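You operate a simulated robot arm through the tools that you are given. There is no shell and no other tool.

You are at the controls of a simulated two-armed robot. One attempt, no reset.

## Task
Shake the streaky can in the shaker till its paint is one colour.
Fine: one full run; leave it clamped under the shut cover and the other can alone. Set down upright: can.

It is judged by the outcome, as a careful person would: the job done as asked, and still so three seconds after it is handed in. It fails if anything else is knocked over, pushed out of place, dropped, spilled or broken. A push-on lid holds only when it is set on centred and level and pressed home; a screw cap is set on level and turned clockwise until tight.

## Robot
Two 7-joint arms with two-finger parallel grippers on one trunk that stands fixed in place. Base frame: the origin is at the foot of the trunk, x ahead of it, y to its left, z up. Units: m, degrees, N and s.
The left shoulder is at [0.02, 0.113, 1.347], the right one opposite. With the tool pointing down near the work surface each hand reaches from about 0.1 to 0.56 m from the base axis, measured 20 degrees to its own side. Payload 1.57 kg a hand.
The TCP of each hand is the grasp point between the finger pads, 0.03 m short of the fingertips. In the tool frame z runs along the fingers and y along their closing line. Largest opening 0.08 m; finger width 0.017, thickness 0.012; the body of the gripper, 0.04 by 0.082 m, starts 0.08 m behind the TCP.
Orientation is that of the tool frame in the base frame, as a unit quaternion [x, y, z, w]. With the fingers straight down and closing along the base's y, the tool's x points along the base's -x, its y along +y and its z along -z.

## Interface
- The arms move only by the tool step_arm. It takes "left_moves", "right_moves" or both (then of equal length, played together; a hand with none holds still); each is text: rows parted by semicolons, each of 7 numbers parted by spaces: the shift along the tool's x, y, z in m, then the turn, a rotation vector about the tool's x, y, z in degrees, then the opening, from 0 (shut) to 1 (fully open). In form: tx ty tz rx ry rz fingers; .... A call has 1 to 20 rows; each row is the pose to reach, as a shift and turn from the pose commanded when the call began, along the tool's axes at that moment. A row lasts 0.2 s, in which the tool goes at most 0.05 m and 8.6 degrees; a call with a longer step from one row to the next is refused whole, and so is a gripper value outside its range. A pose out of reach is approached as far as the arm can. The call stops where the force on the tool passes 40 N (or 10 N more than at its start, if that is more) or the arm is blocked; 0.2 s more then pass. The fingers move at their own pace (about 0.045 m/s each) and stop on an object; they squeeze with about 21 N. The grip force told is the motor's: it shows also when the fingers shut on nothing. Time passes only in rows, and 0.2 s behind the last, so rows that repeat a pose let the fingers close. The reply holds the time, the measured pose of the TCP, the force on the tool along the base axes, the opening and the grip force, in the units named above and with some noise, with the torque about the TCP (base axes, N m) and any sound that the robot's microphone picked up, and new pictures: "views" is both (left out), scene, wrist or none (wrist: the cameras of the hands that moved).
- Cameras (640 x 400 px; columns grow to the right, rows downward): "scene" is now at [0.0821, 0.0425, 1.4672]; the picture's right is [0.42, -0.91, 0.00], its down [-0.52, -0.24, -0.82] and it looks along [0.75, 0.34, -0.57] (base axes); focal length 268 px, centre (320, 200). "left" rides on the left gripper at [0.072, 0.007, -0.122] in its tool frame; the picture's right is [-0.09, 1.00, 0.00], its down [-0.84, -0.08, -0.54] and it looks along [-0.54, -0.05, 0.84] (tool axes); focal length 238 px, centre (320, 200). "right" rides on the right gripper at [0.072, -0.007, -0.122] in its tool frame; the picture's right is [0.09, 1.00, 0.00], its down [-0.84, 0.08, -0.54] and it looks along [-0.54, 0.05, 0.84] (tool axes); focal length 238 px, centre (320, 200). There is no depth. A picture from a camera that has moved, and an enlarged one, comes with that camera's place and axes in the base frame and with its lens. The place of the scene camera against the robot may be out by one fixed shift of up to 0.018 m in any direction.
- lift_body(by): slides the trunk up (or, below 0, down) by that many m; the arms and the scene camera ride with it, the base frame stays. It gives what a move gives, with no picture.
- head_to(pan, tilt): turns the head with the scene camera to pan (to the left, within 80 degrees either way) and tilt (down, from -29 to 69), counted from straight ahead of the robot. It gives what a move gives, and a new picture of the scene camera.
- enlarge(camera, box): a new picture of the part [left, top, right, bottom] of that camera's present view, enlarged. The clock stands still meanwhile.
- hand_in(): hands the job in; it is judged then, once.

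Places have to be worked out from the pictures, the camera data and where the tool is seen. Open the grippers and draw the arms clear of the work before you hand the job in, unless the task says otherwise.

The tools are called after ">>>" as name(argument=value, ...) on one line, values as JSON. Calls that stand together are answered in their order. step_arm: Moves the arms, as the interface text tells. Its arguments: {"type":"object","properties":{"left_moves":{"type":"string"},"right_moves":{"type":"string"},"views":{"type":"string","enum":["both","scene","wrist","none"]}},"required":[]} The other tools are called the same way: lift_body (by) slides the trunk up or down; head_to (pan, tilt) turns the head that bears the scene camera; enlarge (camera, box) takes an enlarged picture of a part of a camera's view; hand_in () hands the job in.

At the start:

```text
t: 0.0
left_tool_pos: [0.3512, 0.3651, 1.2744]
left_orientation: [0.0, 1.0, -0.001, 0.001]
left_wrist_force: [-0.7, -0.4, 0.1]
left_ft_torque: [0.01, -0.01, 0.03]
left_gripper_width: 0.0799
left_grip_force: 0.0
right_tool_pos: [0.3991, 0.052, 1.3235]
right_orientation: [-0.001, 1.0, 0.0, 0.001]
right_wrist_force: [-0.1, -0.6, -0.1]
right_ft_torque: [0.0, 0.0, -0.03]
right_gripper_width: 0.0799
right_grip_force: 0.1
trunk travel left (down, up): [-0.4, 0.17]
head pan, tilt: [24.7, 34.6]
```

scene: 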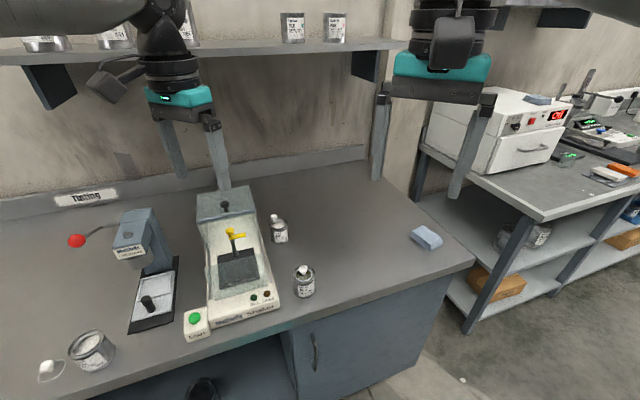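
right: 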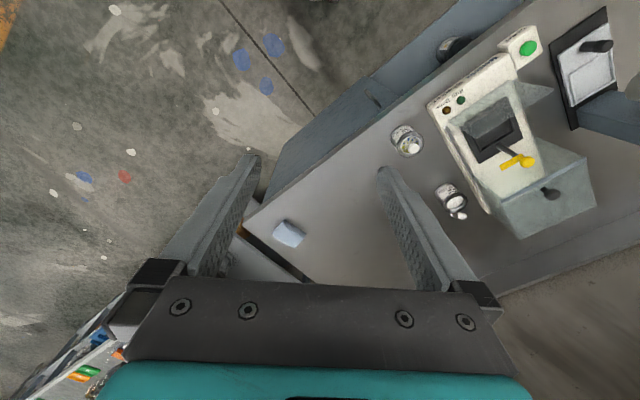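
left: 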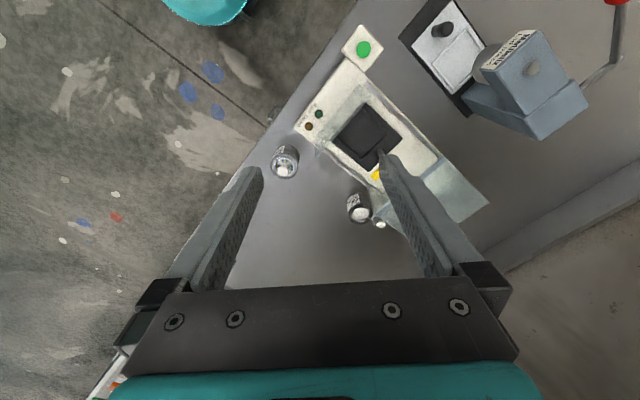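

I'll begin by looking closely at the shaker, the two small cans and the start button in enlarged pictures.

>>> enlarge(camera="scene", box=[170, 170, 330, 340])

>>> enlarge(camera="right", box=[370, 20, 610, 250])

>>> enlarge(camera="left", box=[240, 10, 500, 240])

```text
2.35 times, centred on (250, 255) of scene
camera zoom: at [0.0821, 0.0425, 1.4672], right [0.42, -0.91, 0.0], down [-0.52, -0.24, -0.82], along [0.75, 0.34, -0.57], focal length 632 px, centre (485, 71)
```

zoom: 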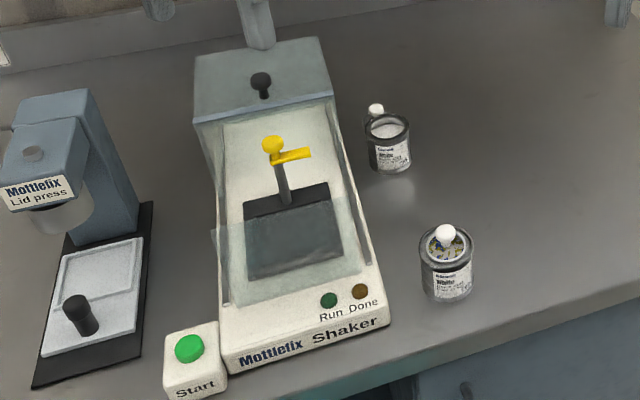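

```text
1.74 times, centred on (490, 135) of right
camera zoom: at [0.3256, 0.0449, 1.4465], right [-0.09, 1.0, 0.0], down [0.84, 0.08, 0.54], along [0.54, 0.05, -0.84], focal length 414 px, centre (24, 313)
```

zoom: 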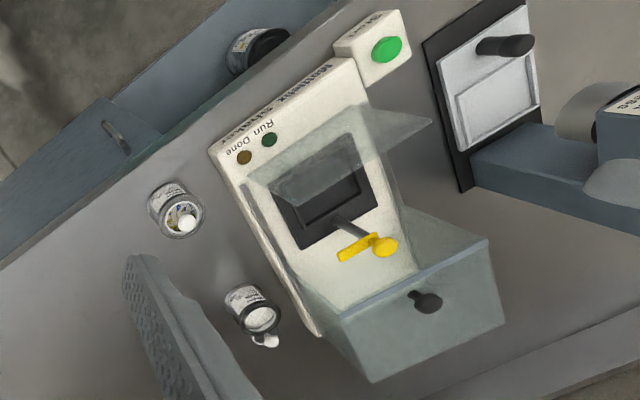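

```text
1.74 times, centred on (370, 125) of left
camera zoom: at [0.2793, 0.3723, 1.3978], right [0.09, 1.0, 0.0], down [0.84, -0.08, 0.54], along [0.54, -0.05, -0.84], focal length 414 px, centre (233, 330)
```

zoom: 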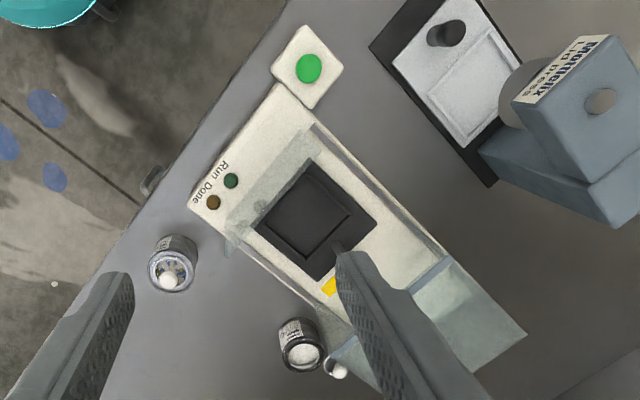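

The nearer can looks streaky through its top. I'll turn the head a little and zoom in further on each part.

>>> head_to(pan=24.7, tilt=45)

>>> enlarge(camera="scene", box=[255, 130, 335, 240])

>>> enlarge(camera="scene", box=[180, 110, 290, 260])

```text
t: 0.7
left_tool_pos: [0.3515, 0.3663, 1.2753]
left_orientation: [0.001, 1.0, 0.0, 0.0]
left_wrist_force: [0.8, 0.3, -0.5]
left_ft_torque: [-0.02, 0.0, 0.02]
left_gripper_width: 0.0799
left_grip_force: 0.1
right_tool_pos: [0.3955, 0.0507, 1.3234]
right_orientation: [0.0, 1.0, 0.0, 0.0]
right_wrist_force: [0.0, 0.2, -0.8]
right_ft_torque: [-0.01, -0.01, -0.01]
right_gripper_width: 0.08
right_grip_force: 0.2
trunk travel left (down, up): [-0.4, 0.17]
head pan, tilt: [24.7, 45.0]
camera scene: at [0.0758, 0.0396, 1.4518], right [0.42, -0.91, 0.0], down [-0.64, -0.3, -0.71], along [0.64, 0.3, -0.71], focal length 268 px, centre (320, 200)
```

scene: 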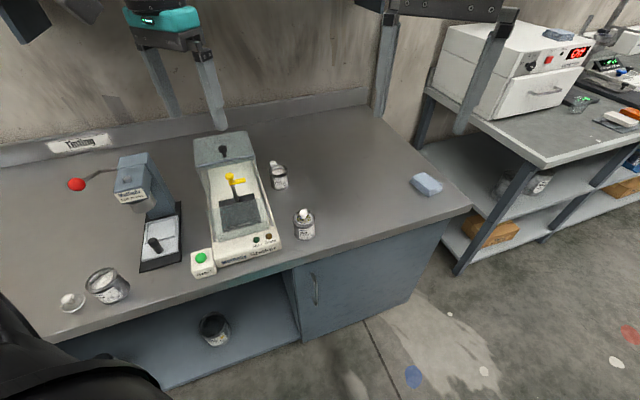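

```text
3.64 times, centred on (295, 185) of scene
camera zoom: at [0.0758, 0.0396, 1.4518], right [0.42, -0.91, 0.0], down [-0.64, -0.3, -0.71], along [0.64, 0.3, -0.71], focal length 976 px, centre (411, 254)
```

zoom: 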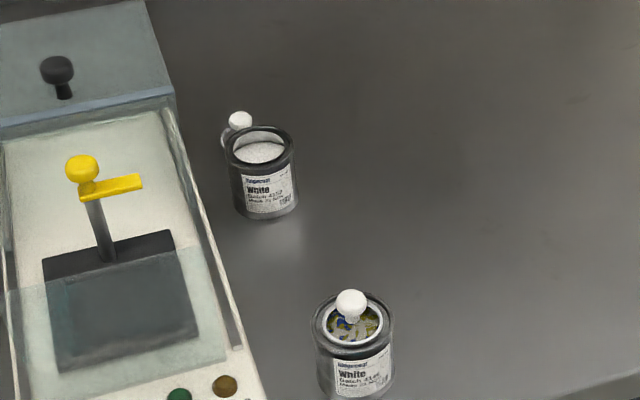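

```text
2.67 times, centred on (235, 185) of scene
camera zoom: at [0.0758, 0.0396, 1.4518], right [0.42, -0.91, 0.0], down [-0.64, -0.3, -0.71], along [0.64, 0.3, -0.71], focal length 716 px, centre (547, 240)
```

zoom: 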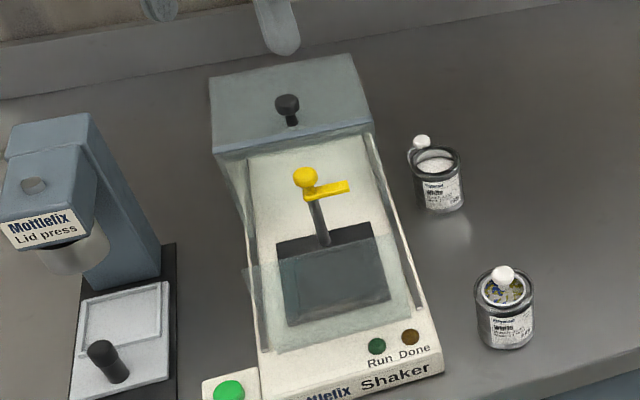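

The near can has streaky paint under a clear lid with a white knob. The far one is open with its lid beside it. I'll zoom harder on the shaker's cover, the clamp and the near can.

>>> enlarge(camera="scene", box=[285, 198, 325, 245])

>>> enlarge(camera="scene", box=[185, 125, 285, 200])

>>> enlarge(camera="right", box=[420, 50, 600, 240])

>>> enlarge(camera="right", box=[380, 110, 480, 230])

>>> enlarge(camera="left", box=[255, 100, 395, 240])

```text
8.51 times, centred on (305, 222) of scene
camera zoom: at [0.0758, 0.0396, 1.4518], right [0.42, -0.91, 0.0], down [-0.64, -0.3, -0.71], along [0.64, 0.3, -0.71], focal length 2285 px, centre (448, 17)
```

zoom: 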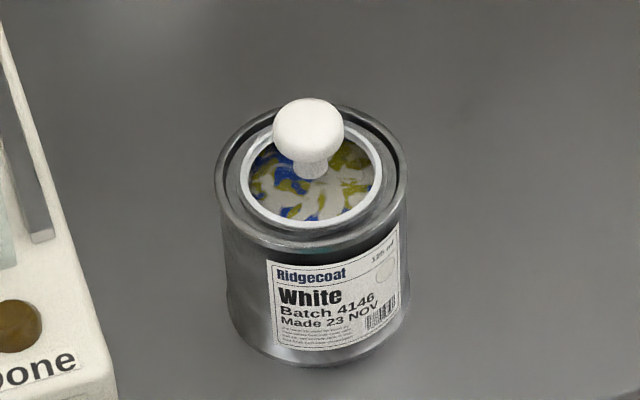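

```text
5.33 times, centred on (235, 162) of scene
camera zoom: at [0.0758, 0.0396, 1.4518], right [0.42, -0.91, 0.0], down [-0.64, -0.3, -0.71], along [0.64, 0.3, -0.71], focal length 1432 px, centre (773, 400)
```

zoom: 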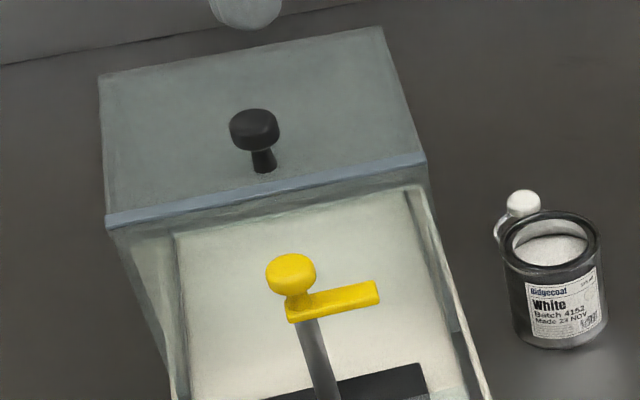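

```text
2.11 times, centred on (510, 145) of right
camera zoom: at [0.3255, 0.0449, 1.4465], right [-0.09, 1.0, 0.0], down [0.84, 0.08, 0.54], along [0.54, 0.05, -0.84], focal length 502 px, centre (-80, 316)
```

zoom: 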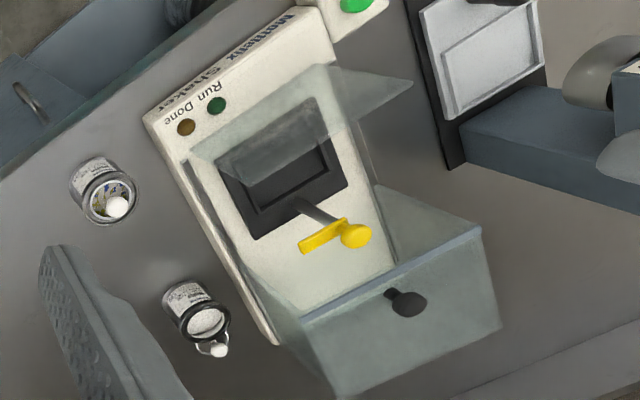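

```text
3.33 times, centred on (430, 170) of right
camera zoom: at [0.3255, 0.0449, 1.4465], right [-0.09, 1.0, 0.0], down [0.84, 0.08, 0.54], along [0.54, 0.05, -0.84], focal length 794 px, centre (-47, 300)
```

zoom: 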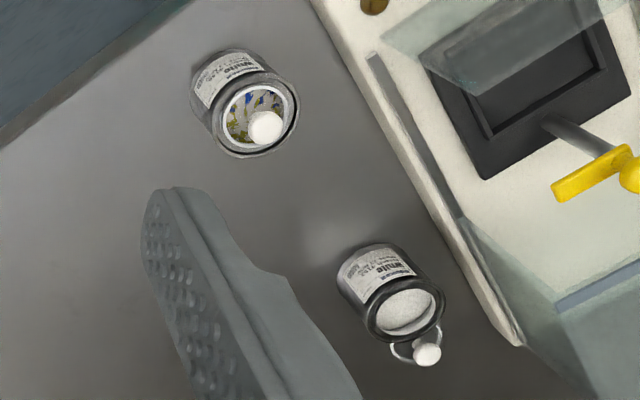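

```text
2.86 times, centred on (325, 170) of left
camera zoom: at [0.2793, 0.3723, 1.3978], right [0.09, 1.0, 0.0], down [0.84, -0.08, 0.54], along [0.54, -0.05, -0.84], focal length 681 px, centre (306, 286)
```

zoom: 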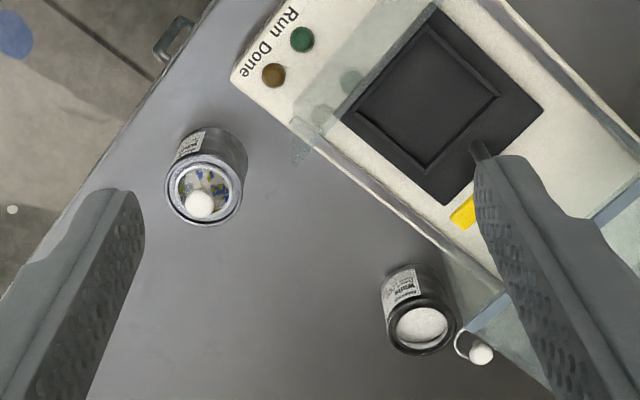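

The near can stands about (0.50, 0.29) on a table near z 0.81, and the table is turned about 45 degrees. The shaker's long axis runs along (0.71, 0.71). I'll turn the left wrist 45 degrees so its camera looks straight along the shaker.

>>> step_arm(left_moves="0 0 0 0 0 -7.5 1; 0 0 0 0 0 -15 1; 0 0 0 0 0 -22.5 1; 0 0 0 0 0 -30 1; 0 0 0 0 0 -37.5 1; 0 0 0 0 0 -45 1; 0 0 0 0 0 -45 1", views="both")

```text
t: 2.3
left_tool_pos: [0.3522, 0.3661, 1.2754]
left_orientation: [-0.383, 0.924, 0.0, 0.0]
left_wrist_force: [0.4, -0.3, -0.8]
left_ft_torque: [0.01, 0.0, -0.03]
left_gripper_width: 0.0803
left_grip_force: 0.0
right_tool_pos: [0.3973, 0.0517, 1.3234]
right_orientation: [0.0, 1.0, 0.001, -0.001]
right_wrist_force: [0.3, -0.3, -0.3]
right_ft_torque: [-0.01, 0.03, 0.02]
right_gripper_width: 0.0799
right_grip_force: 0.1
trunk travel left (down, up): [-0.4, 0.17]
head pan, tilt: [24.7, 45.0]
camera scene: at [0.0758, 0.0396, 1.4518], right [0.42, -0.91, 0.0], down [-0.64, -0.3, -0.71], along [0.64, 0.3, -0.71], focal length 268 px, centre (320, 200)
camera left: at [0.2956, 0.3195, 1.3977], right [-0.64, 0.77, 0.0], down [0.65, 0.54, 0.54], along [0.42, 0.35, -0.84], focal length 238 px, centre (320, 200)
```

scene: 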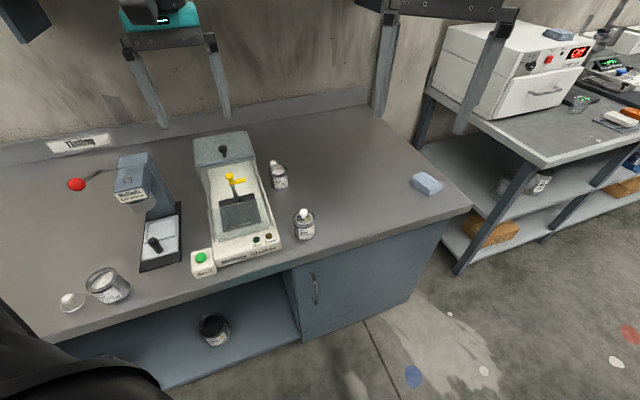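
left: 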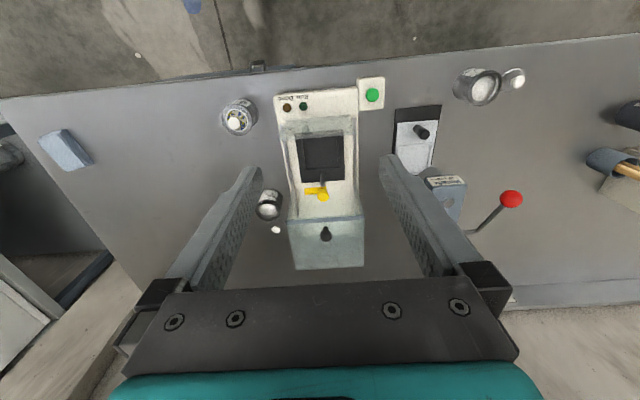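

The left camera now looks straight at the shaker. I'll enlarge that area and the cans.

>>> enlarge(camera="left", box=[265, 70, 395, 280])

>>> enlarge(camera="left", box=[275, 120, 375, 215])

>>> enlarge(camera="left", box=[210, 85, 270, 145])

>>> enlarge(camera="left", box=[275, 180, 375, 280])

```text
1.90 times, centred on (330, 175) of left
camera zoom: at [0.2956, 0.3195, 1.3977], right [-0.64, 0.77, 0.0], down [0.65, 0.54, 0.54], along [0.42, 0.35, -0.84], focal length 454 px, centre (301, 248)
```

zoom: 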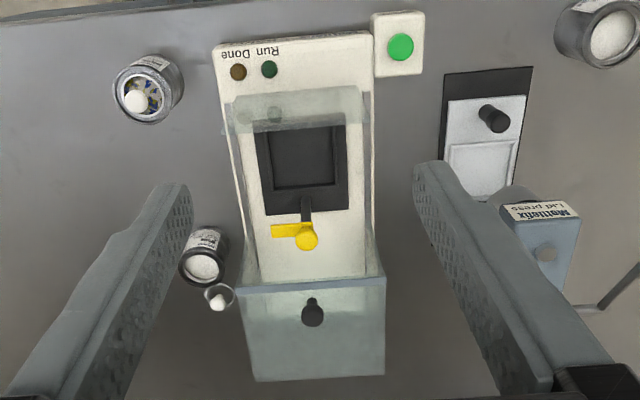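

```text
4.21 times, centred on (325, 168) of left
camera zoom: at [0.2956, 0.3195, 1.3977], right [-0.64, 0.77, 0.0], down [0.65, 0.54, 0.54], along [0.42, 0.35, -0.84], focal length 1004 px, centre (299, 337)
```

zoom: 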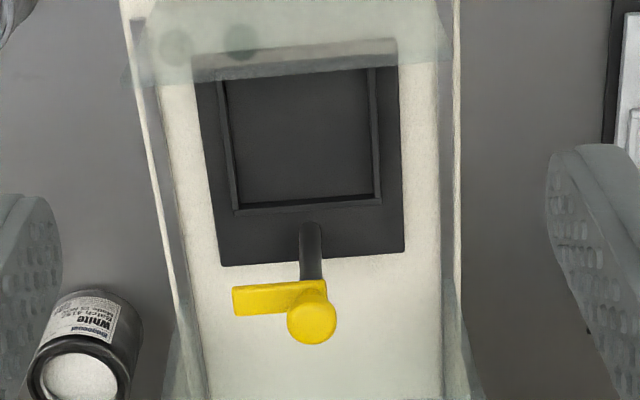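

```text
6.67 times, centred on (240, 115) of left
camera zoom: at [0.2956, 0.3195, 1.3977], right [-0.64, 0.77, 0.0], down [0.65, 0.54, 0.54], along [0.42, 0.35, -0.84], focal length 1589 px, centre (853, 767)
```

zoom: 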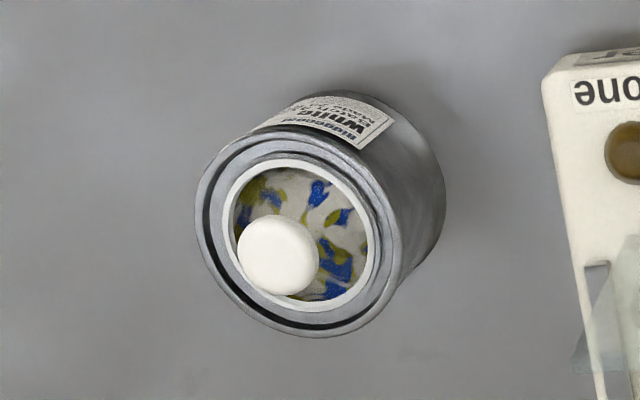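

```text
4.00 times, centred on (325, 230) of left
camera zoom: at [0.2956, 0.3195, 1.3977], right [-0.64, 0.77, 0.0], down [0.65, 0.54, 0.54], along [0.42, 0.35, -0.84], focal length 953 px, centre (300, 80)
```

zoom: 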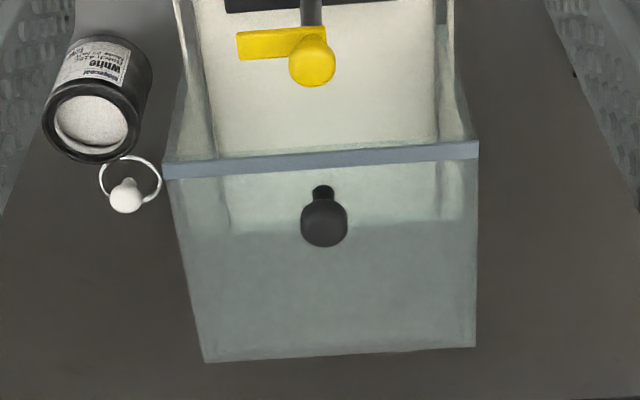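

The wrist views agree better than the scene camera: the can's lid knob is near (0.498, 0.273, 0.934), the yellow clamp knob near (0.487, 0.488, 0.99), and the cover knob near (0.53, 0.53, 1.04). The cover looks like a hood slid to the back on rails. I'll move the right hand away to the right, then lower the trunk for more reach.

>>> step_arm(right_moves="0 -0.04 0 0 0 0 1; 0 -0.08 0 0 0 0 1; 0 -0.12 0 0 0 0 1; 0 -0.16 0 0 0 0 1; 0.03 -0.2 0 0 0 0 1; 0.06 -0.23 0 0 0 0 1", views="none")

>>> lift_body(by=-0.15)

>>> head_to(pan=38, tilt=38)

>>> enlarge(camera="scene", box=[220, 100, 440, 320])

>>> enlarge(camera="left", box=[180, 20, 420, 260])

```text
t: 3.7
left_tool_pos: [0.3515, 0.3653, 1.275]
left_orientation: [-0.382, 0.924, 0.0, 0.001]
left_wrist_force: [0.0, 0.3, 0.8]
left_ft_torque: [0.01, 0.02, -0.02]
left_gripper_width: 0.0801
left_grip_force: 0.2
right_tool_pos: [0.3383, -0.1804, 1.3239]
right_orientation: [0.001, 1.0, 0.001, -0.001]
right_wrist_force: [-0.6, -0.4, -0.3]
right_ft_torque: [0.0, 0.0, -0.02]
right_gripper_width: 0.0798
right_grip_force: 0.2
trunk travel left (down, up): [-0.4, 0.17]
head pan, tilt: [24.7, 45.0]
```

```text
t: 5.5
left_tool_pos: [0.352, 0.366, 1.1252]
left_orientation: [-0.383, 0.924, -0.001, -0.001]
left_wrist_force: [0.2, -0.3, 0.5]
left_ft_torque: [0.01, 0.03, 0.0]
left_gripper_width: 0.0802
left_grip_force: 0.0
right_tool_pos: [0.3388, -0.1776, 1.1727]
right_orientation: [0.0, 1.0, 0.0, 0.0]
right_wrist_force: [0.0, -0.5, -0.3]
right_ft_torque: [-0.01, 0.03, 0.01]
right_gripper_width: 0.0803
right_grip_force: 0.0
trunk travel left (down, up): [-0.25, 0.32]
head pan, tilt: [24.7, 45.0]
```

```text
t: 6.2
left_tool_pos: [0.3514, 0.3645, 1.1252]
left_orientation: [-0.383, 0.924, 0.0, 0.0]
left_wrist_force: [0.0, -0.1, 0.7]
left_ft_torque: [0.0, 0.04, -0.01]
left_gripper_width: 0.0799
left_grip_force: 0.1
right_tool_pos: [0.3386, -0.1787, 1.1723]
right_orientation: [0.001, 1.0, 0.0, 0.001]
right_wrist_force: [-0.1, -0.1, -0.2]
right_ft_torque: [0.01, -0.03, -0.01]
right_gripper_width: 0.0804
right_grip_force: 0.1
trunk travel left (down, up): [-0.25, 0.32]
head pan, tilt: [38.0, 38.0]
camera scene: at [0.07, 0.0587, 1.312], right [0.62, -0.79, 0.0], down [-0.49, -0.38, -0.79], along [0.62, 0.48, -0.62], focal length 268 px, centre (320, 200)
```

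scene: 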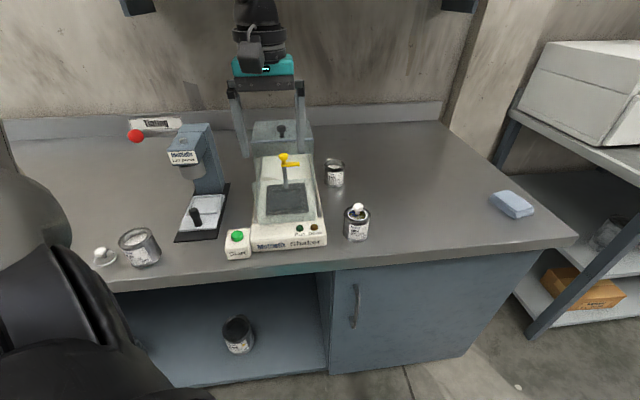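

```text
1.82 times, centred on (330, 210) of scene
camera zoom: at [0.07, 0.0587, 1.312], right [0.62, -0.79, 0.0], down [-0.49, -0.38, -0.79], along [0.62, 0.48, -0.62], focal length 488 px, centre (302, 182)
```

zoom: 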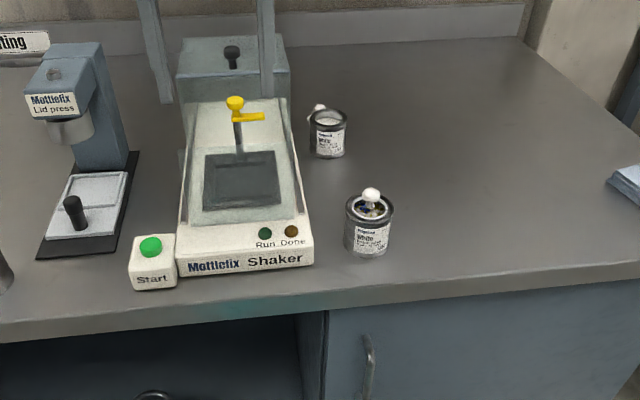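

```text
1.67 times, centred on (300, 140) of left
camera zoom: at [0.2955, 0.3196, 1.2477], right [-0.64, 0.77, 0.0], down [0.65, 0.54, 0.54], along [0.42, 0.35, -0.84], focal length 397 px, centre (353, 300)
```

zoom: 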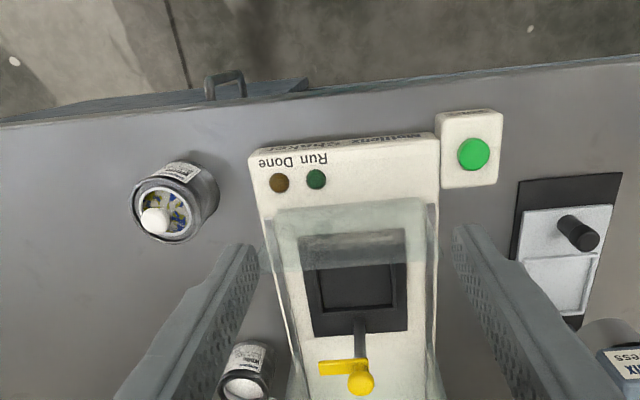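

A pure 0.15 m vertical shift of the left camera lets me triangulate well. I'll zoom on the can and the clamp from this height.

>>> enlarge(camera="left", box=[215, 100, 275, 170])

>>> enlarge(camera="left", box=[265, 120, 385, 260])

>>> enlarge(camera="scene", box=[330, 190, 385, 250])

>>> enlarge(camera="scene", box=[235, 110, 335, 250])

```text
5.71 times, centred on (245, 135) of left
camera zoom: at [0.2955, 0.3196, 1.2477], right [-0.64, 0.77, 0.0], down [0.65, 0.54, 0.54], along [0.42, 0.35, -0.84], focal length 1362 px, centre (749, 571)
```

zoom: 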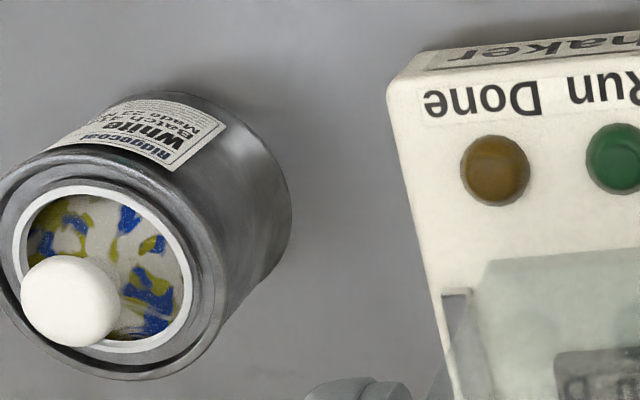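

```text
2.86 times, centred on (325, 190) of left
camera zoom: at [0.2955, 0.3196, 1.2477], right [-0.64, 0.77, 0.0], down [0.65, 0.54, 0.54], along [0.42, 0.35, -0.84], focal length 681 px, centre (306, 229)
```

zoom: 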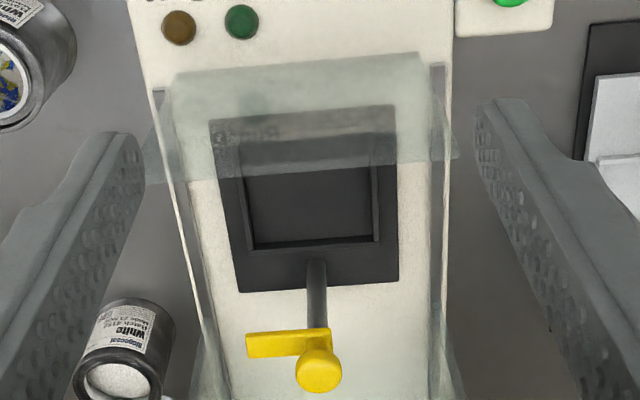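

```text
6.67 times, centred on (358, 220) of scene
camera zoom: at [0.07, 0.0587, 1.312], right [0.62, -0.79, 0.0], down [-0.49, -0.38, -0.79], along [0.62, 0.48, -0.62], focal length 1790 px, centre (70, 67)
```

zoom: 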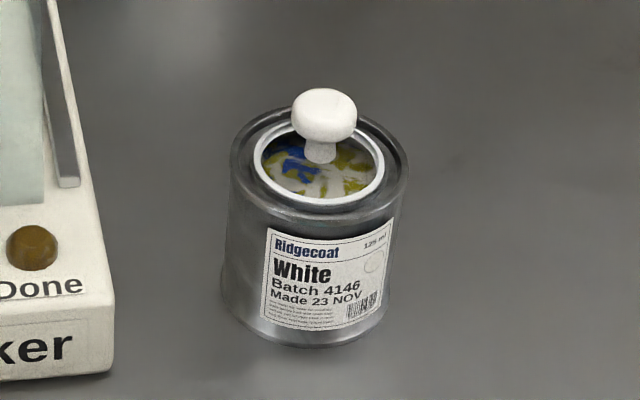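

```text
2.86 times, centred on (285, 180) of scene
camera zoom: at [0.07, 0.0587, 1.312], right [0.62, -0.79, 0.0], down [-0.49, -0.38, -0.79], along [0.62, 0.48, -0.62], focal length 767 px, centre (420, 257)
```

zoom: 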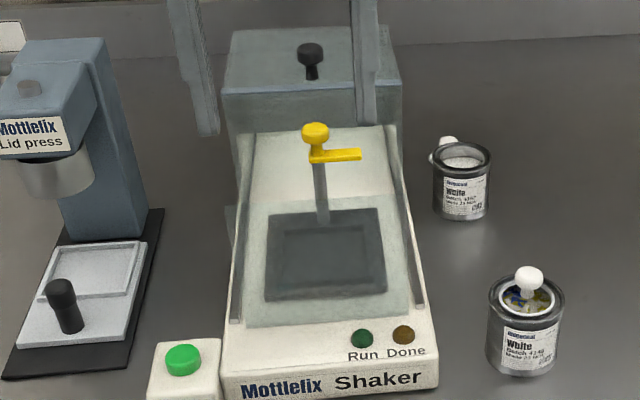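

Triangulating gives the can's lid knob at about (0.497, 0.271, 0.932), with the rim near z 0.917 and the table near 0.85. The tray top is at z 0.90, centred near a=0, b≈0.635 in the table frame, and the clamp knob is at (0.486, 0.486, 0.989). I'll move the left hand over the can at a safe height and check its aim.

>>> step_arm(left_moves="-0.006 -0.03 0 0 0 0 1; -0.012 -0.06 0 0 0 0 1; -0.018 -0.09 0 0 0 0 1; -0.024 -0.12 0 0 0 0 1; -0.031 -0.15 0 0 0 0 1; -0.037 -0.169 0 0 0 0 1; -0.037 -0.169 0 0 0 0 1", views="wrist")

>>> enlarge(camera="left", box=[220, 100, 420, 260])

```text
t: 7.8
left_tool_pos: [0.4975, 0.2727, 1.1256]
left_orientation: [-0.382, 0.924, 0.0, 0.0]
left_wrist_force: [-0.2, 0.7, -0.4]
left_ft_torque: [0.03, 0.03, -0.02]
left_gripper_width: 0.08
left_grip_force: 0.0
right_tool_pos: [0.3379, -0.1777, 1.174]
right_orientation: [0.0, 1.0, 0.0, 0.0]
right_wrist_force: [-0.7, 0.5, -0.5]
right_ft_torque: [-0.03, 0.02, 0.0]
right_gripper_width: 0.0798
right_grip_force: 0.0
trunk travel left (down, up): [-0.25, 0.32]
head pan, tilt: [38.0, 38.0]
camera left: at [0.4417, 0.2263, 1.2485], right [-0.64, 0.77, 0.0], down [0.65, 0.54, 0.54], along [0.42, 0.35, -0.84], focal length 238 px, centre (320, 200)
```

left: 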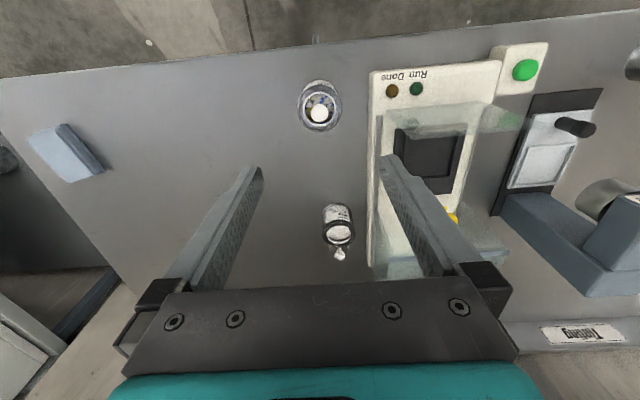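

```text
2.50 times, centred on (320, 180) of left
camera zoom: at [0.4417, 0.2263, 1.2485], right [-0.64, 0.77, 0.0], down [0.65, 0.54, 0.54], along [0.42, 0.35, -0.84], focal length 596 px, centre (320, 250)
```

zoom: 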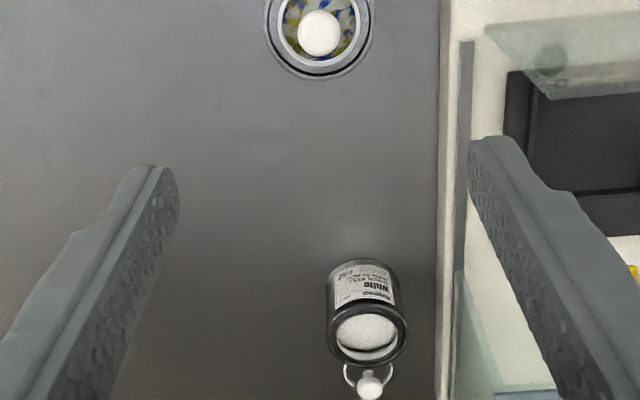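

The fingers straddle the can's axis within about 1 mm. I'll go down partway with the fingers open and check again.

>>> step_arm(left_moves="0 0 0.04 0 0 0 1; 0 0 0.08 0 0 0 1; 0 0 0.12 0 0 0 1; 0 0 0.145 0 0 0 1; 0 0 0.145 0 0 0 1", views="both")

>>> enlarge(camera="scene", box=[310, 130, 400, 250])

```text
t: 9.0
left_tool_pos: [0.4964, 0.2723, 0.98]
left_orientation: [-0.383, 0.924, 0.0, 0.0]
left_wrist_force: [0.8, 0.6, 0.5]
left_ft_torque: [0.01, 0.01, 0.0]
left_gripper_width: 0.0799
left_grip_force: 0.1
right_tool_pos: [0.338, -0.1778, 1.1743]
right_orientation: [-0.001, 1.0, 0.0, -0.001]
right_wrist_force: [-0.1, -0.3, 0.2]
right_ft_torque: [0.03, 0.03, 0.03]
right_gripper_width: 0.08
right_grip_force: 0.1
trunk travel left (down, up): [-0.25, 0.32]
head pan, tilt: [38.0, 38.0]
camera scene: at [0.0699, 0.0587, 1.312], right [0.62, -0.79, 0.0], down [-0.49, -0.38, -0.79], along [0.62, 0.49, -0.62], focal length 268 px, centre (320, 200)
camera left: at [0.4403, 0.2269, 1.1023], right [-0.64, 0.77, 0.0], down [0.65, 0.54, 0.54], along [0.42, 0.35, -0.84], focal length 238 px, centre (320, 200)
```

scene: 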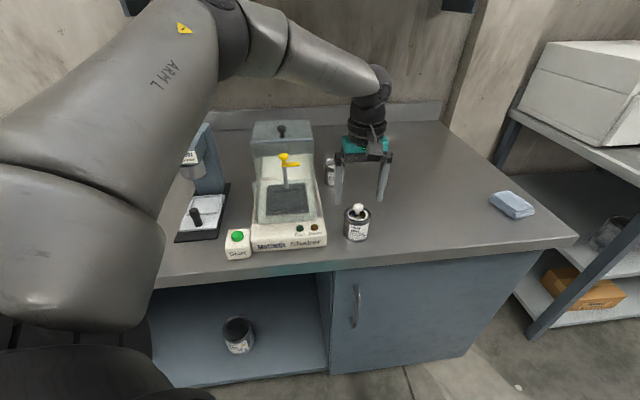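
left: 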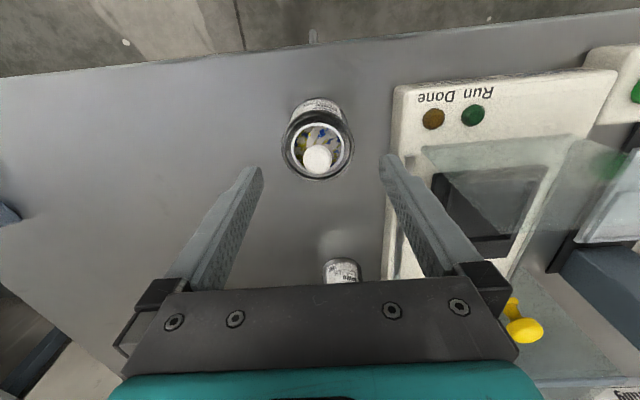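

```text
3.33 times, centred on (355, 190) of scene
camera zoom: at [0.0699, 0.0587, 1.312], right [0.62, -0.79, 0.0], down [-0.49, -0.38, -0.79], along [0.62, 0.49, -0.62], focal length 895 px, centre (203, 233)
```

zoom: 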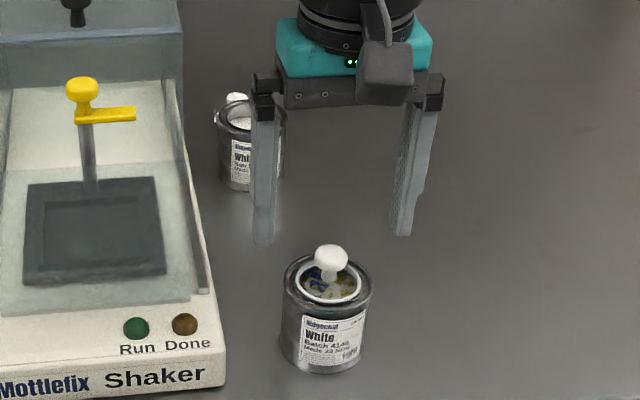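

The knob is still centred between the fingers, to about 1 mm. I'll go down to TCP z ≈ 0.905, leaving the fingertips clear of the table.

>>> step_arm(left_moves="0 0 0.03 0 0 0 1; 0 0 0.06 0 0 0 1; 0 0 0.075 0 0 0 1; 0 0 0.075 0 0 0 1", views="both")

>>> enlarge(camera="scene", box=[310, 150, 400, 260])

```text
t: 10.0
left_tool_pos: [0.4796, 0.2778, 0.9155]
left_orientation: [-0.382, 0.924, 0.0, 0.001]
left_wrist_force: [-0.1, -0.9, -0.3]
left_ft_torque: [-0.02, -0.01, 0.0]
left_gripper_width: 0.08
left_grip_force: 0.0
left hand out of reach, approached as far as the arm can: row 2, 3, 4
right_tool_pos: [0.3379, -0.1785, 1.1745]
right_orientation: [0.0, 1.0, 0.0, 0.001]
right_wrist_force: [0.0, 0.1, -0.5]
right_ft_torque: [-0.02, 0.01, 0.03]
right_gripper_width: 0.08
right_grip_force: 0.0
trunk travel left (down, up): [-0.25, 0.32]
head pan, tilt: [38.0, 38.0]
camera scene: at [0.0699, 0.0587, 1.312], right [0.62, -0.79, 0.0], down [-0.49, -0.38, -0.79], along [0.62, 0.49, -0.62], focal length 268 px, centre (320, 200)
camera left: at [0.4239, 0.2306, 1.0383], right [-0.64, 0.77, 0.0], down [0.65, 0.54, 0.54], along [0.42, 0.35, -0.84], focal length 238 px, centre (320, 200)
```

scene: 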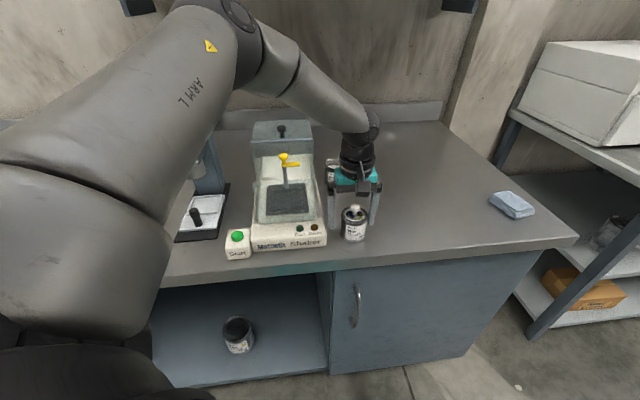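
left: 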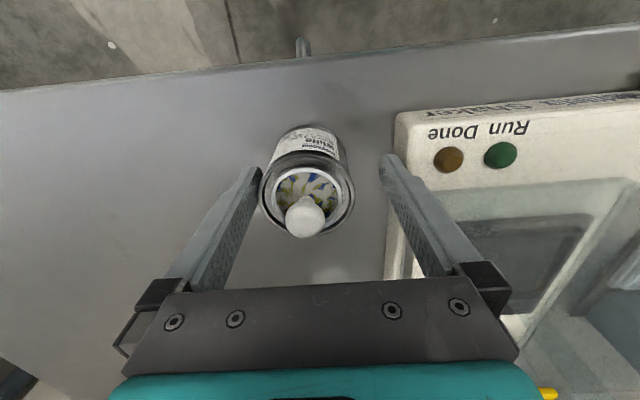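

```text
3.64 times, centred on (355, 205) of scene
camera zoom: at [0.0699, 0.0587, 1.312], right [0.62, -0.79, 0.0], down [-0.49, -0.38, -0.79], along [0.62, 0.49, -0.62], focal length 976 px, centre (193, 182)
```

zoom: 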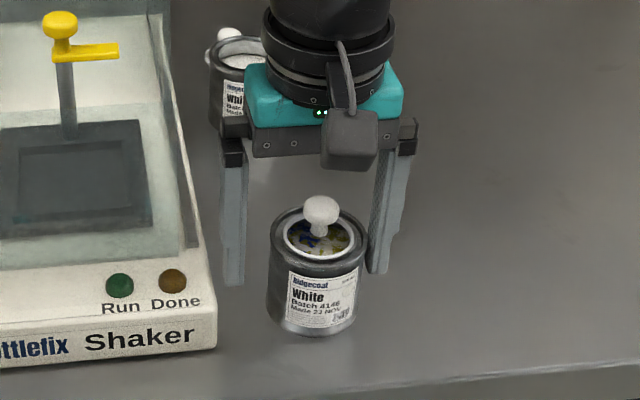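

The arm ran out of reach near the bottom: TCP is at (0.480, 0.278, 0.916) and the can was nudged a few mm but stands upright. I'll back straight up and check the can.

>>> step_arm(left_moves="0 0 -0.03 0 0 0 1; 0 0 -0.06 0 0 0 1; 0 0 -0.1 0 0 0 1; 0 0 -0.14 0 0 0 1; 0 0 -0.18 0 0 0 1; 0 0 -0.22 0 0 0 1; 0 0 -0.22 0 0 0 1", views="both")

>>> enlarge(camera="left", box=[290, 70, 350, 140])

```text
t: 11.6
left_tool_pos: [0.4814, 0.277, 1.1374]
left_orientation: [-0.382, 0.924, 0.0, 0.0]
left_wrist_force: [0.4, 0.8, -0.6]
left_ft_torque: [-0.03, 0.05, 0.0]
left_gripper_width: 0.0803
left_grip_force: 0.0
right_tool_pos: [0.3383, -0.1784, 1.1738]
right_orientation: [0.0, 1.0, 0.0, 0.0]
right_wrist_force: [-0.8, 0.0, 0.2]
right_ft_torque: [-0.03, -0.01, -0.01]
right_gripper_width: 0.0797
right_grip_force: 0.0
trunk travel left (down, up): [-0.25, 0.32]
head pan, tilt: [38.0, 38.0]
camera scene: at [0.07, 0.0588, 1.312], right [0.62, -0.79, 0.0], down [-0.49, -0.38, -0.79], along [0.62, 0.49, -0.62], focal length 268 px, centre (320, 200)
camera left: at [0.4244, 0.2305, 1.2593], right [-0.64, 0.77, 0.0], down [0.65, 0.54, 0.54], along [0.42, 0.35, -0.84], focal length 238 px, centre (320, 200)
```

scene: 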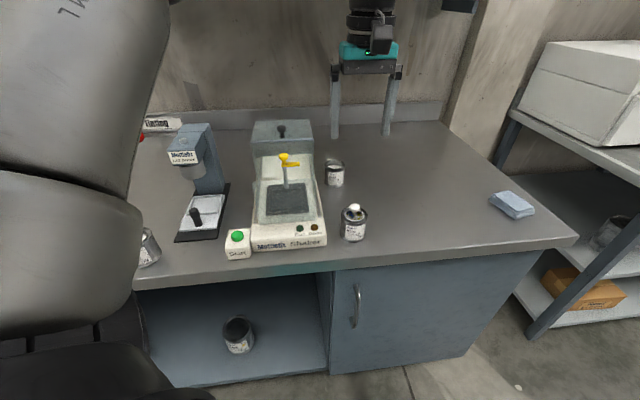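
left: 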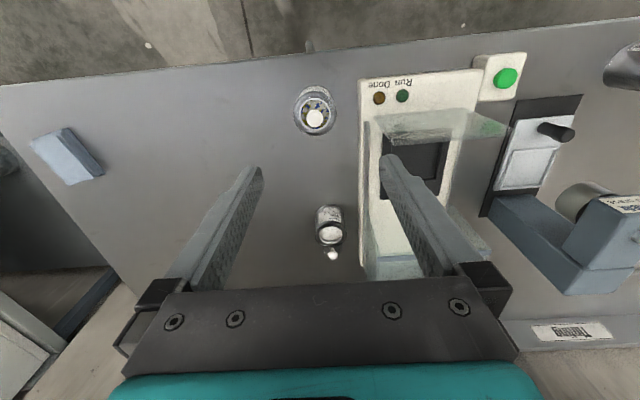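

```text
5.71 times, centred on (320, 105) of left
camera zoom: at [0.4244, 0.2305, 1.2593], right [-0.64, 0.77, 0.0], down [0.65, 0.54, 0.54], along [0.42, 0.35, -0.84], focal length 1362 px, centre (320, 743)
```

zoom: 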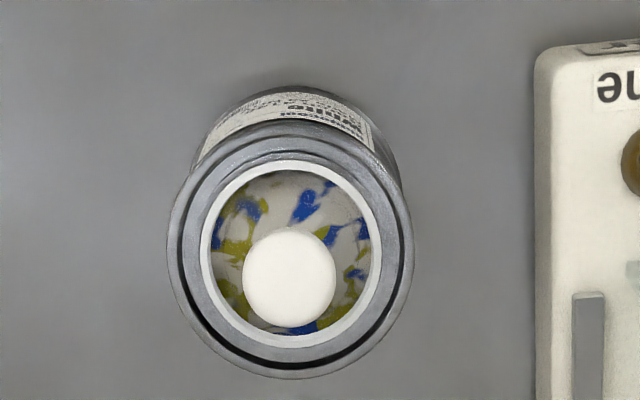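

Refused motion becomes the new commanded pose, good to know. The can now stands at about a=0.152, b=0.543 in the table frame, upright and with its lid concentric. Before grasping, I'll test whether the hand reaches the spot above the tray from this trunk height.

>>> step_arm(left_moves="-0.02 0.03 0 0 0 0 1; -0.04 0.06 0 0 0 0 1; -0.06 0.09 0 0 0 0 1; -0.08 0.12 0 0 0 0 1; -0.0987 0.1445 0 0 0 0 1; -0.0987 0.1445 0.03 0 0 0 1; -0.0987 0.1445 0.03 0 0 0 1", views="both")

>>> enlarge(camera="left", box=[240, 80, 400, 280])

```text
t: 13.2
left_tool_pos: [0.4489, 0.4498, 1.1061]
left_orientation: [-0.383, 0.924, 0.001, 0.0]
left_wrist_force: [1.1, 0.5, 0.6]
left_ft_torque: [-0.02, 0.0, 0.02]
left_gripper_width: 0.0801
left_grip_force: 0.0
right_tool_pos: [0.3393, -0.1774, 1.1733]
right_orientation: [0.0, 1.0, -0.001, 0.0]
right_wrist_force: [-0.1, -0.3, 0.2]
right_ft_torque: [-0.01, 0.02, 0.01]
right_gripper_width: 0.0799
right_grip_force: 0.0
trunk travel left (down, up): [-0.25, 0.32]
head pan, tilt: [38.0, 38.0]
camera scene: at [0.0698, 0.0586, 1.312], right [0.62, -0.79, 0.0], down [-0.49, -0.38, -0.79], along [0.62, 0.49, -0.62], focal length 268 px, centre (320, 200)
camera left: at [0.3926, 0.4032, 1.2286], right [-0.64, 0.77, 0.0], down [0.65, 0.54, 0.54], along [0.42, 0.35, -0.84], focal length 238 px, centre (320, 200)
```

scene: 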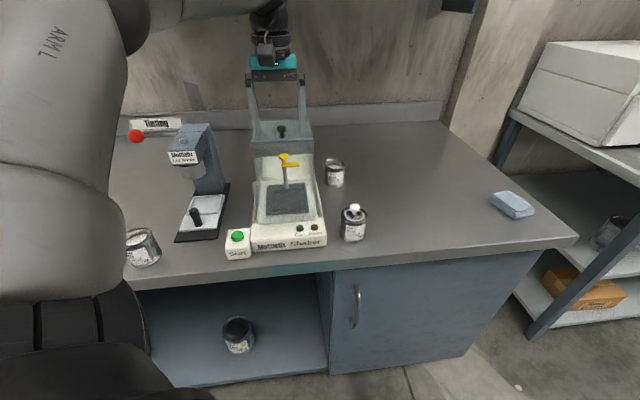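
left: 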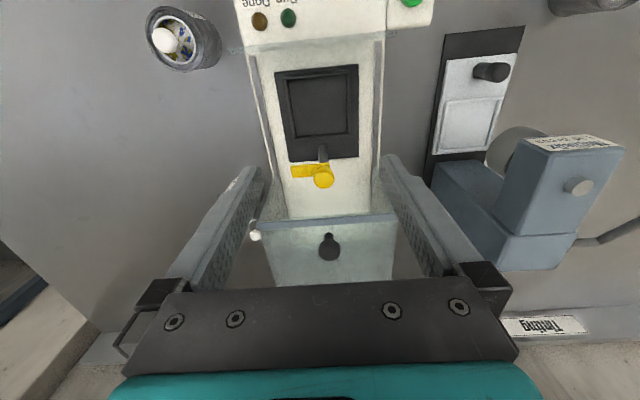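

```text
2.00 times, centred on (320, 180) of left
camera zoom: at [0.3926, 0.4032, 1.2286], right [-0.64, 0.77, 0.0], down [0.65, 0.54, 0.54], along [0.42, 0.35, -0.84], focal length 477 px, centre (320, 240)
```

zoom: 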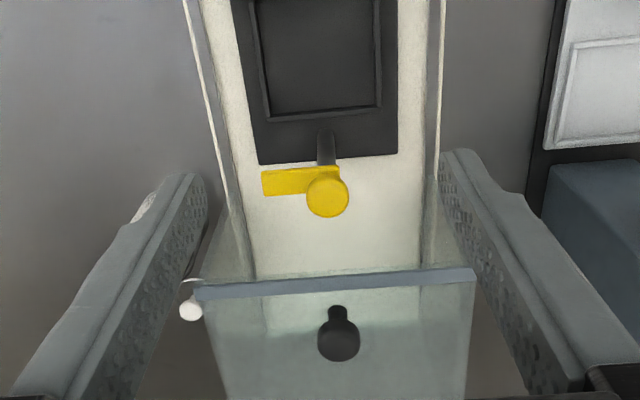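

The hand reaches above the tray (b=0.636). From this viewpoint the tray is clear, so I'll zoom on its recess and on the clamp.

>>> enlarge(camera="left", box=[265, 55, 375, 195])

>>> enlarge(camera="left", box=[225, 0, 445, 100])

>>> enlarge(camera="scene", box=[240, 110, 340, 260])

```text
2.86 times, centred on (320, 125) of left
camera zoom: at [0.3926, 0.4032, 1.2286], right [-0.64, 0.77, 0.0], down [0.65, 0.54, 0.54], along [0.42, 0.35, -0.84], focal length 681 px, centre (320, 414)
```

zoom: 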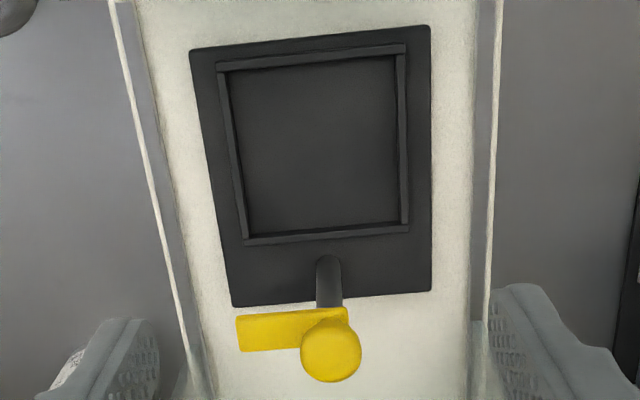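

```text
2.91 times, centred on (335, 50) of left
camera zoom: at [0.3926, 0.4032, 1.2286], right [-0.64, 0.77, 0.0], down [0.65, 0.54, 0.54], along [0.42, 0.35, -0.84], focal length 693 px, centre (276, 636)
```

zoom: 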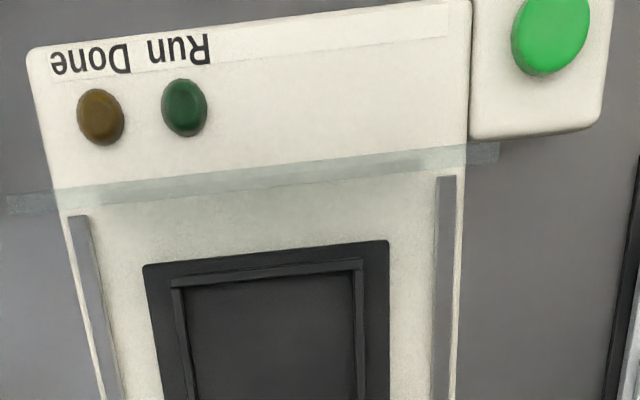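

```text
2.67 times, centred on (290, 185) of scene
camera zoom: at [0.0698, 0.0586, 1.312], right [0.62, -0.79, 0.0], down [-0.49, -0.38, -0.79], along [0.62, 0.49, -0.62], focal length 716 px, centre (400, 240)
```

zoom: 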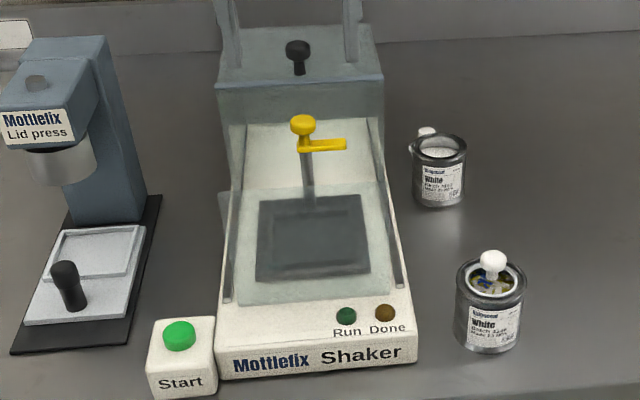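

The nest is about 0.075 m square, centred at a≈-0.001, b≈0.631, so the can (rim about 0.061 m across) fits. The clamp bar, 0.039 m long from its post at b≈0.685, should swing 90° clockwise over the can rim. I'll return over the can at height and lower the trunk further for reach.

>>> step_arm(left_moves="0 0 -0.04 0 0 0 1; 0.02 -0.03 -0.08 0 0 0 1; 0.04 -0.06 -0.08 0 0 0 1; 0.06 -0.09 -0.08 0 0 0 1; 0.08 -0.12 -0.08 0 0 0 1; 0.0928 -0.1515 -0.08 0 0 0 1; 0.0928 -0.1515 -0.08 0 0 0 1", views="none")

>>> lift_body(by=-0.1)

>>> head_to(pan=38, tilt=32)

```text
refused: row 2 steps farther than a row can; nothing moved
```

```text
t: 14.6
left_tool_pos: [0.4491, 0.449, 1.007]
left_orientation: [-0.382, 0.924, 0.001, 0.0]
left_wrist_force: [-0.2, -0.9, -1.1]
left_ft_torque: [0.01, 0.03, 0.01]
left_gripper_width: 0.08
left_grip_force: 0.0
right_tool_pos: [0.3391, -0.1778, 1.0738]
right_orientation: [0.0, 1.0, 0.0, 0.0]
right_wrist_force: [0.4, 0.5, 0.1]
right_ft_torque: [0.0, 0.01, 0.0]
right_gripper_width: 0.08
right_grip_force: 0.0
trunk travel left (down, up): [-0.15, 0.42]
head pan, tilt: [38.0, 38.0]
```

```text
t: 15.2
left_tool_pos: [0.4497, 0.4499, 1.0058]
left_orientation: [-0.382, 0.924, 0.0, 0.0]
left_wrist_force: [0.4, -0.2, 0.1]
left_ft_torque: [0.04, -0.01, -0.02]
left_gripper_width: 0.0798
left_grip_force: 0.1
right_tool_pos: [0.3389, -0.1783, 1.0737]
right_orientation: [0.001, 1.0, 0.0, 0.0]
right_wrist_force: [-0.3, -0.3, -0.2]
right_ft_torque: [-0.02, 0.01, -0.01]
right_gripper_width: 0.0801
right_grip_force: 0.1
trunk travel left (down, up): [-0.15, 0.42]
head pan, tilt: [38.0, 32.0]
camera scene: at [0.0725, 0.0607, 1.2212], right [0.62, -0.79, 0.0], down [-0.42, -0.33, -0.85], along [0.67, 0.52, -0.53], focal length 268 px, centre (320, 200)
```

scene: 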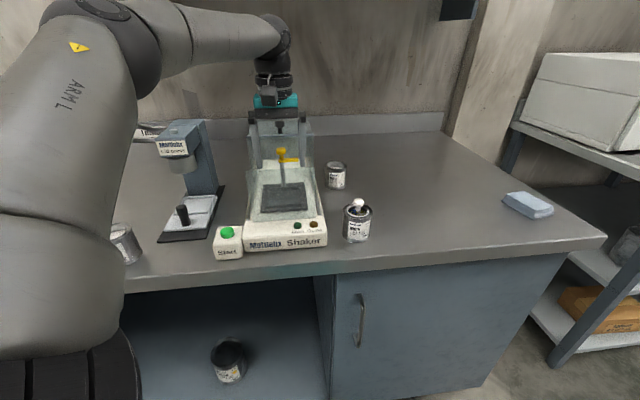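

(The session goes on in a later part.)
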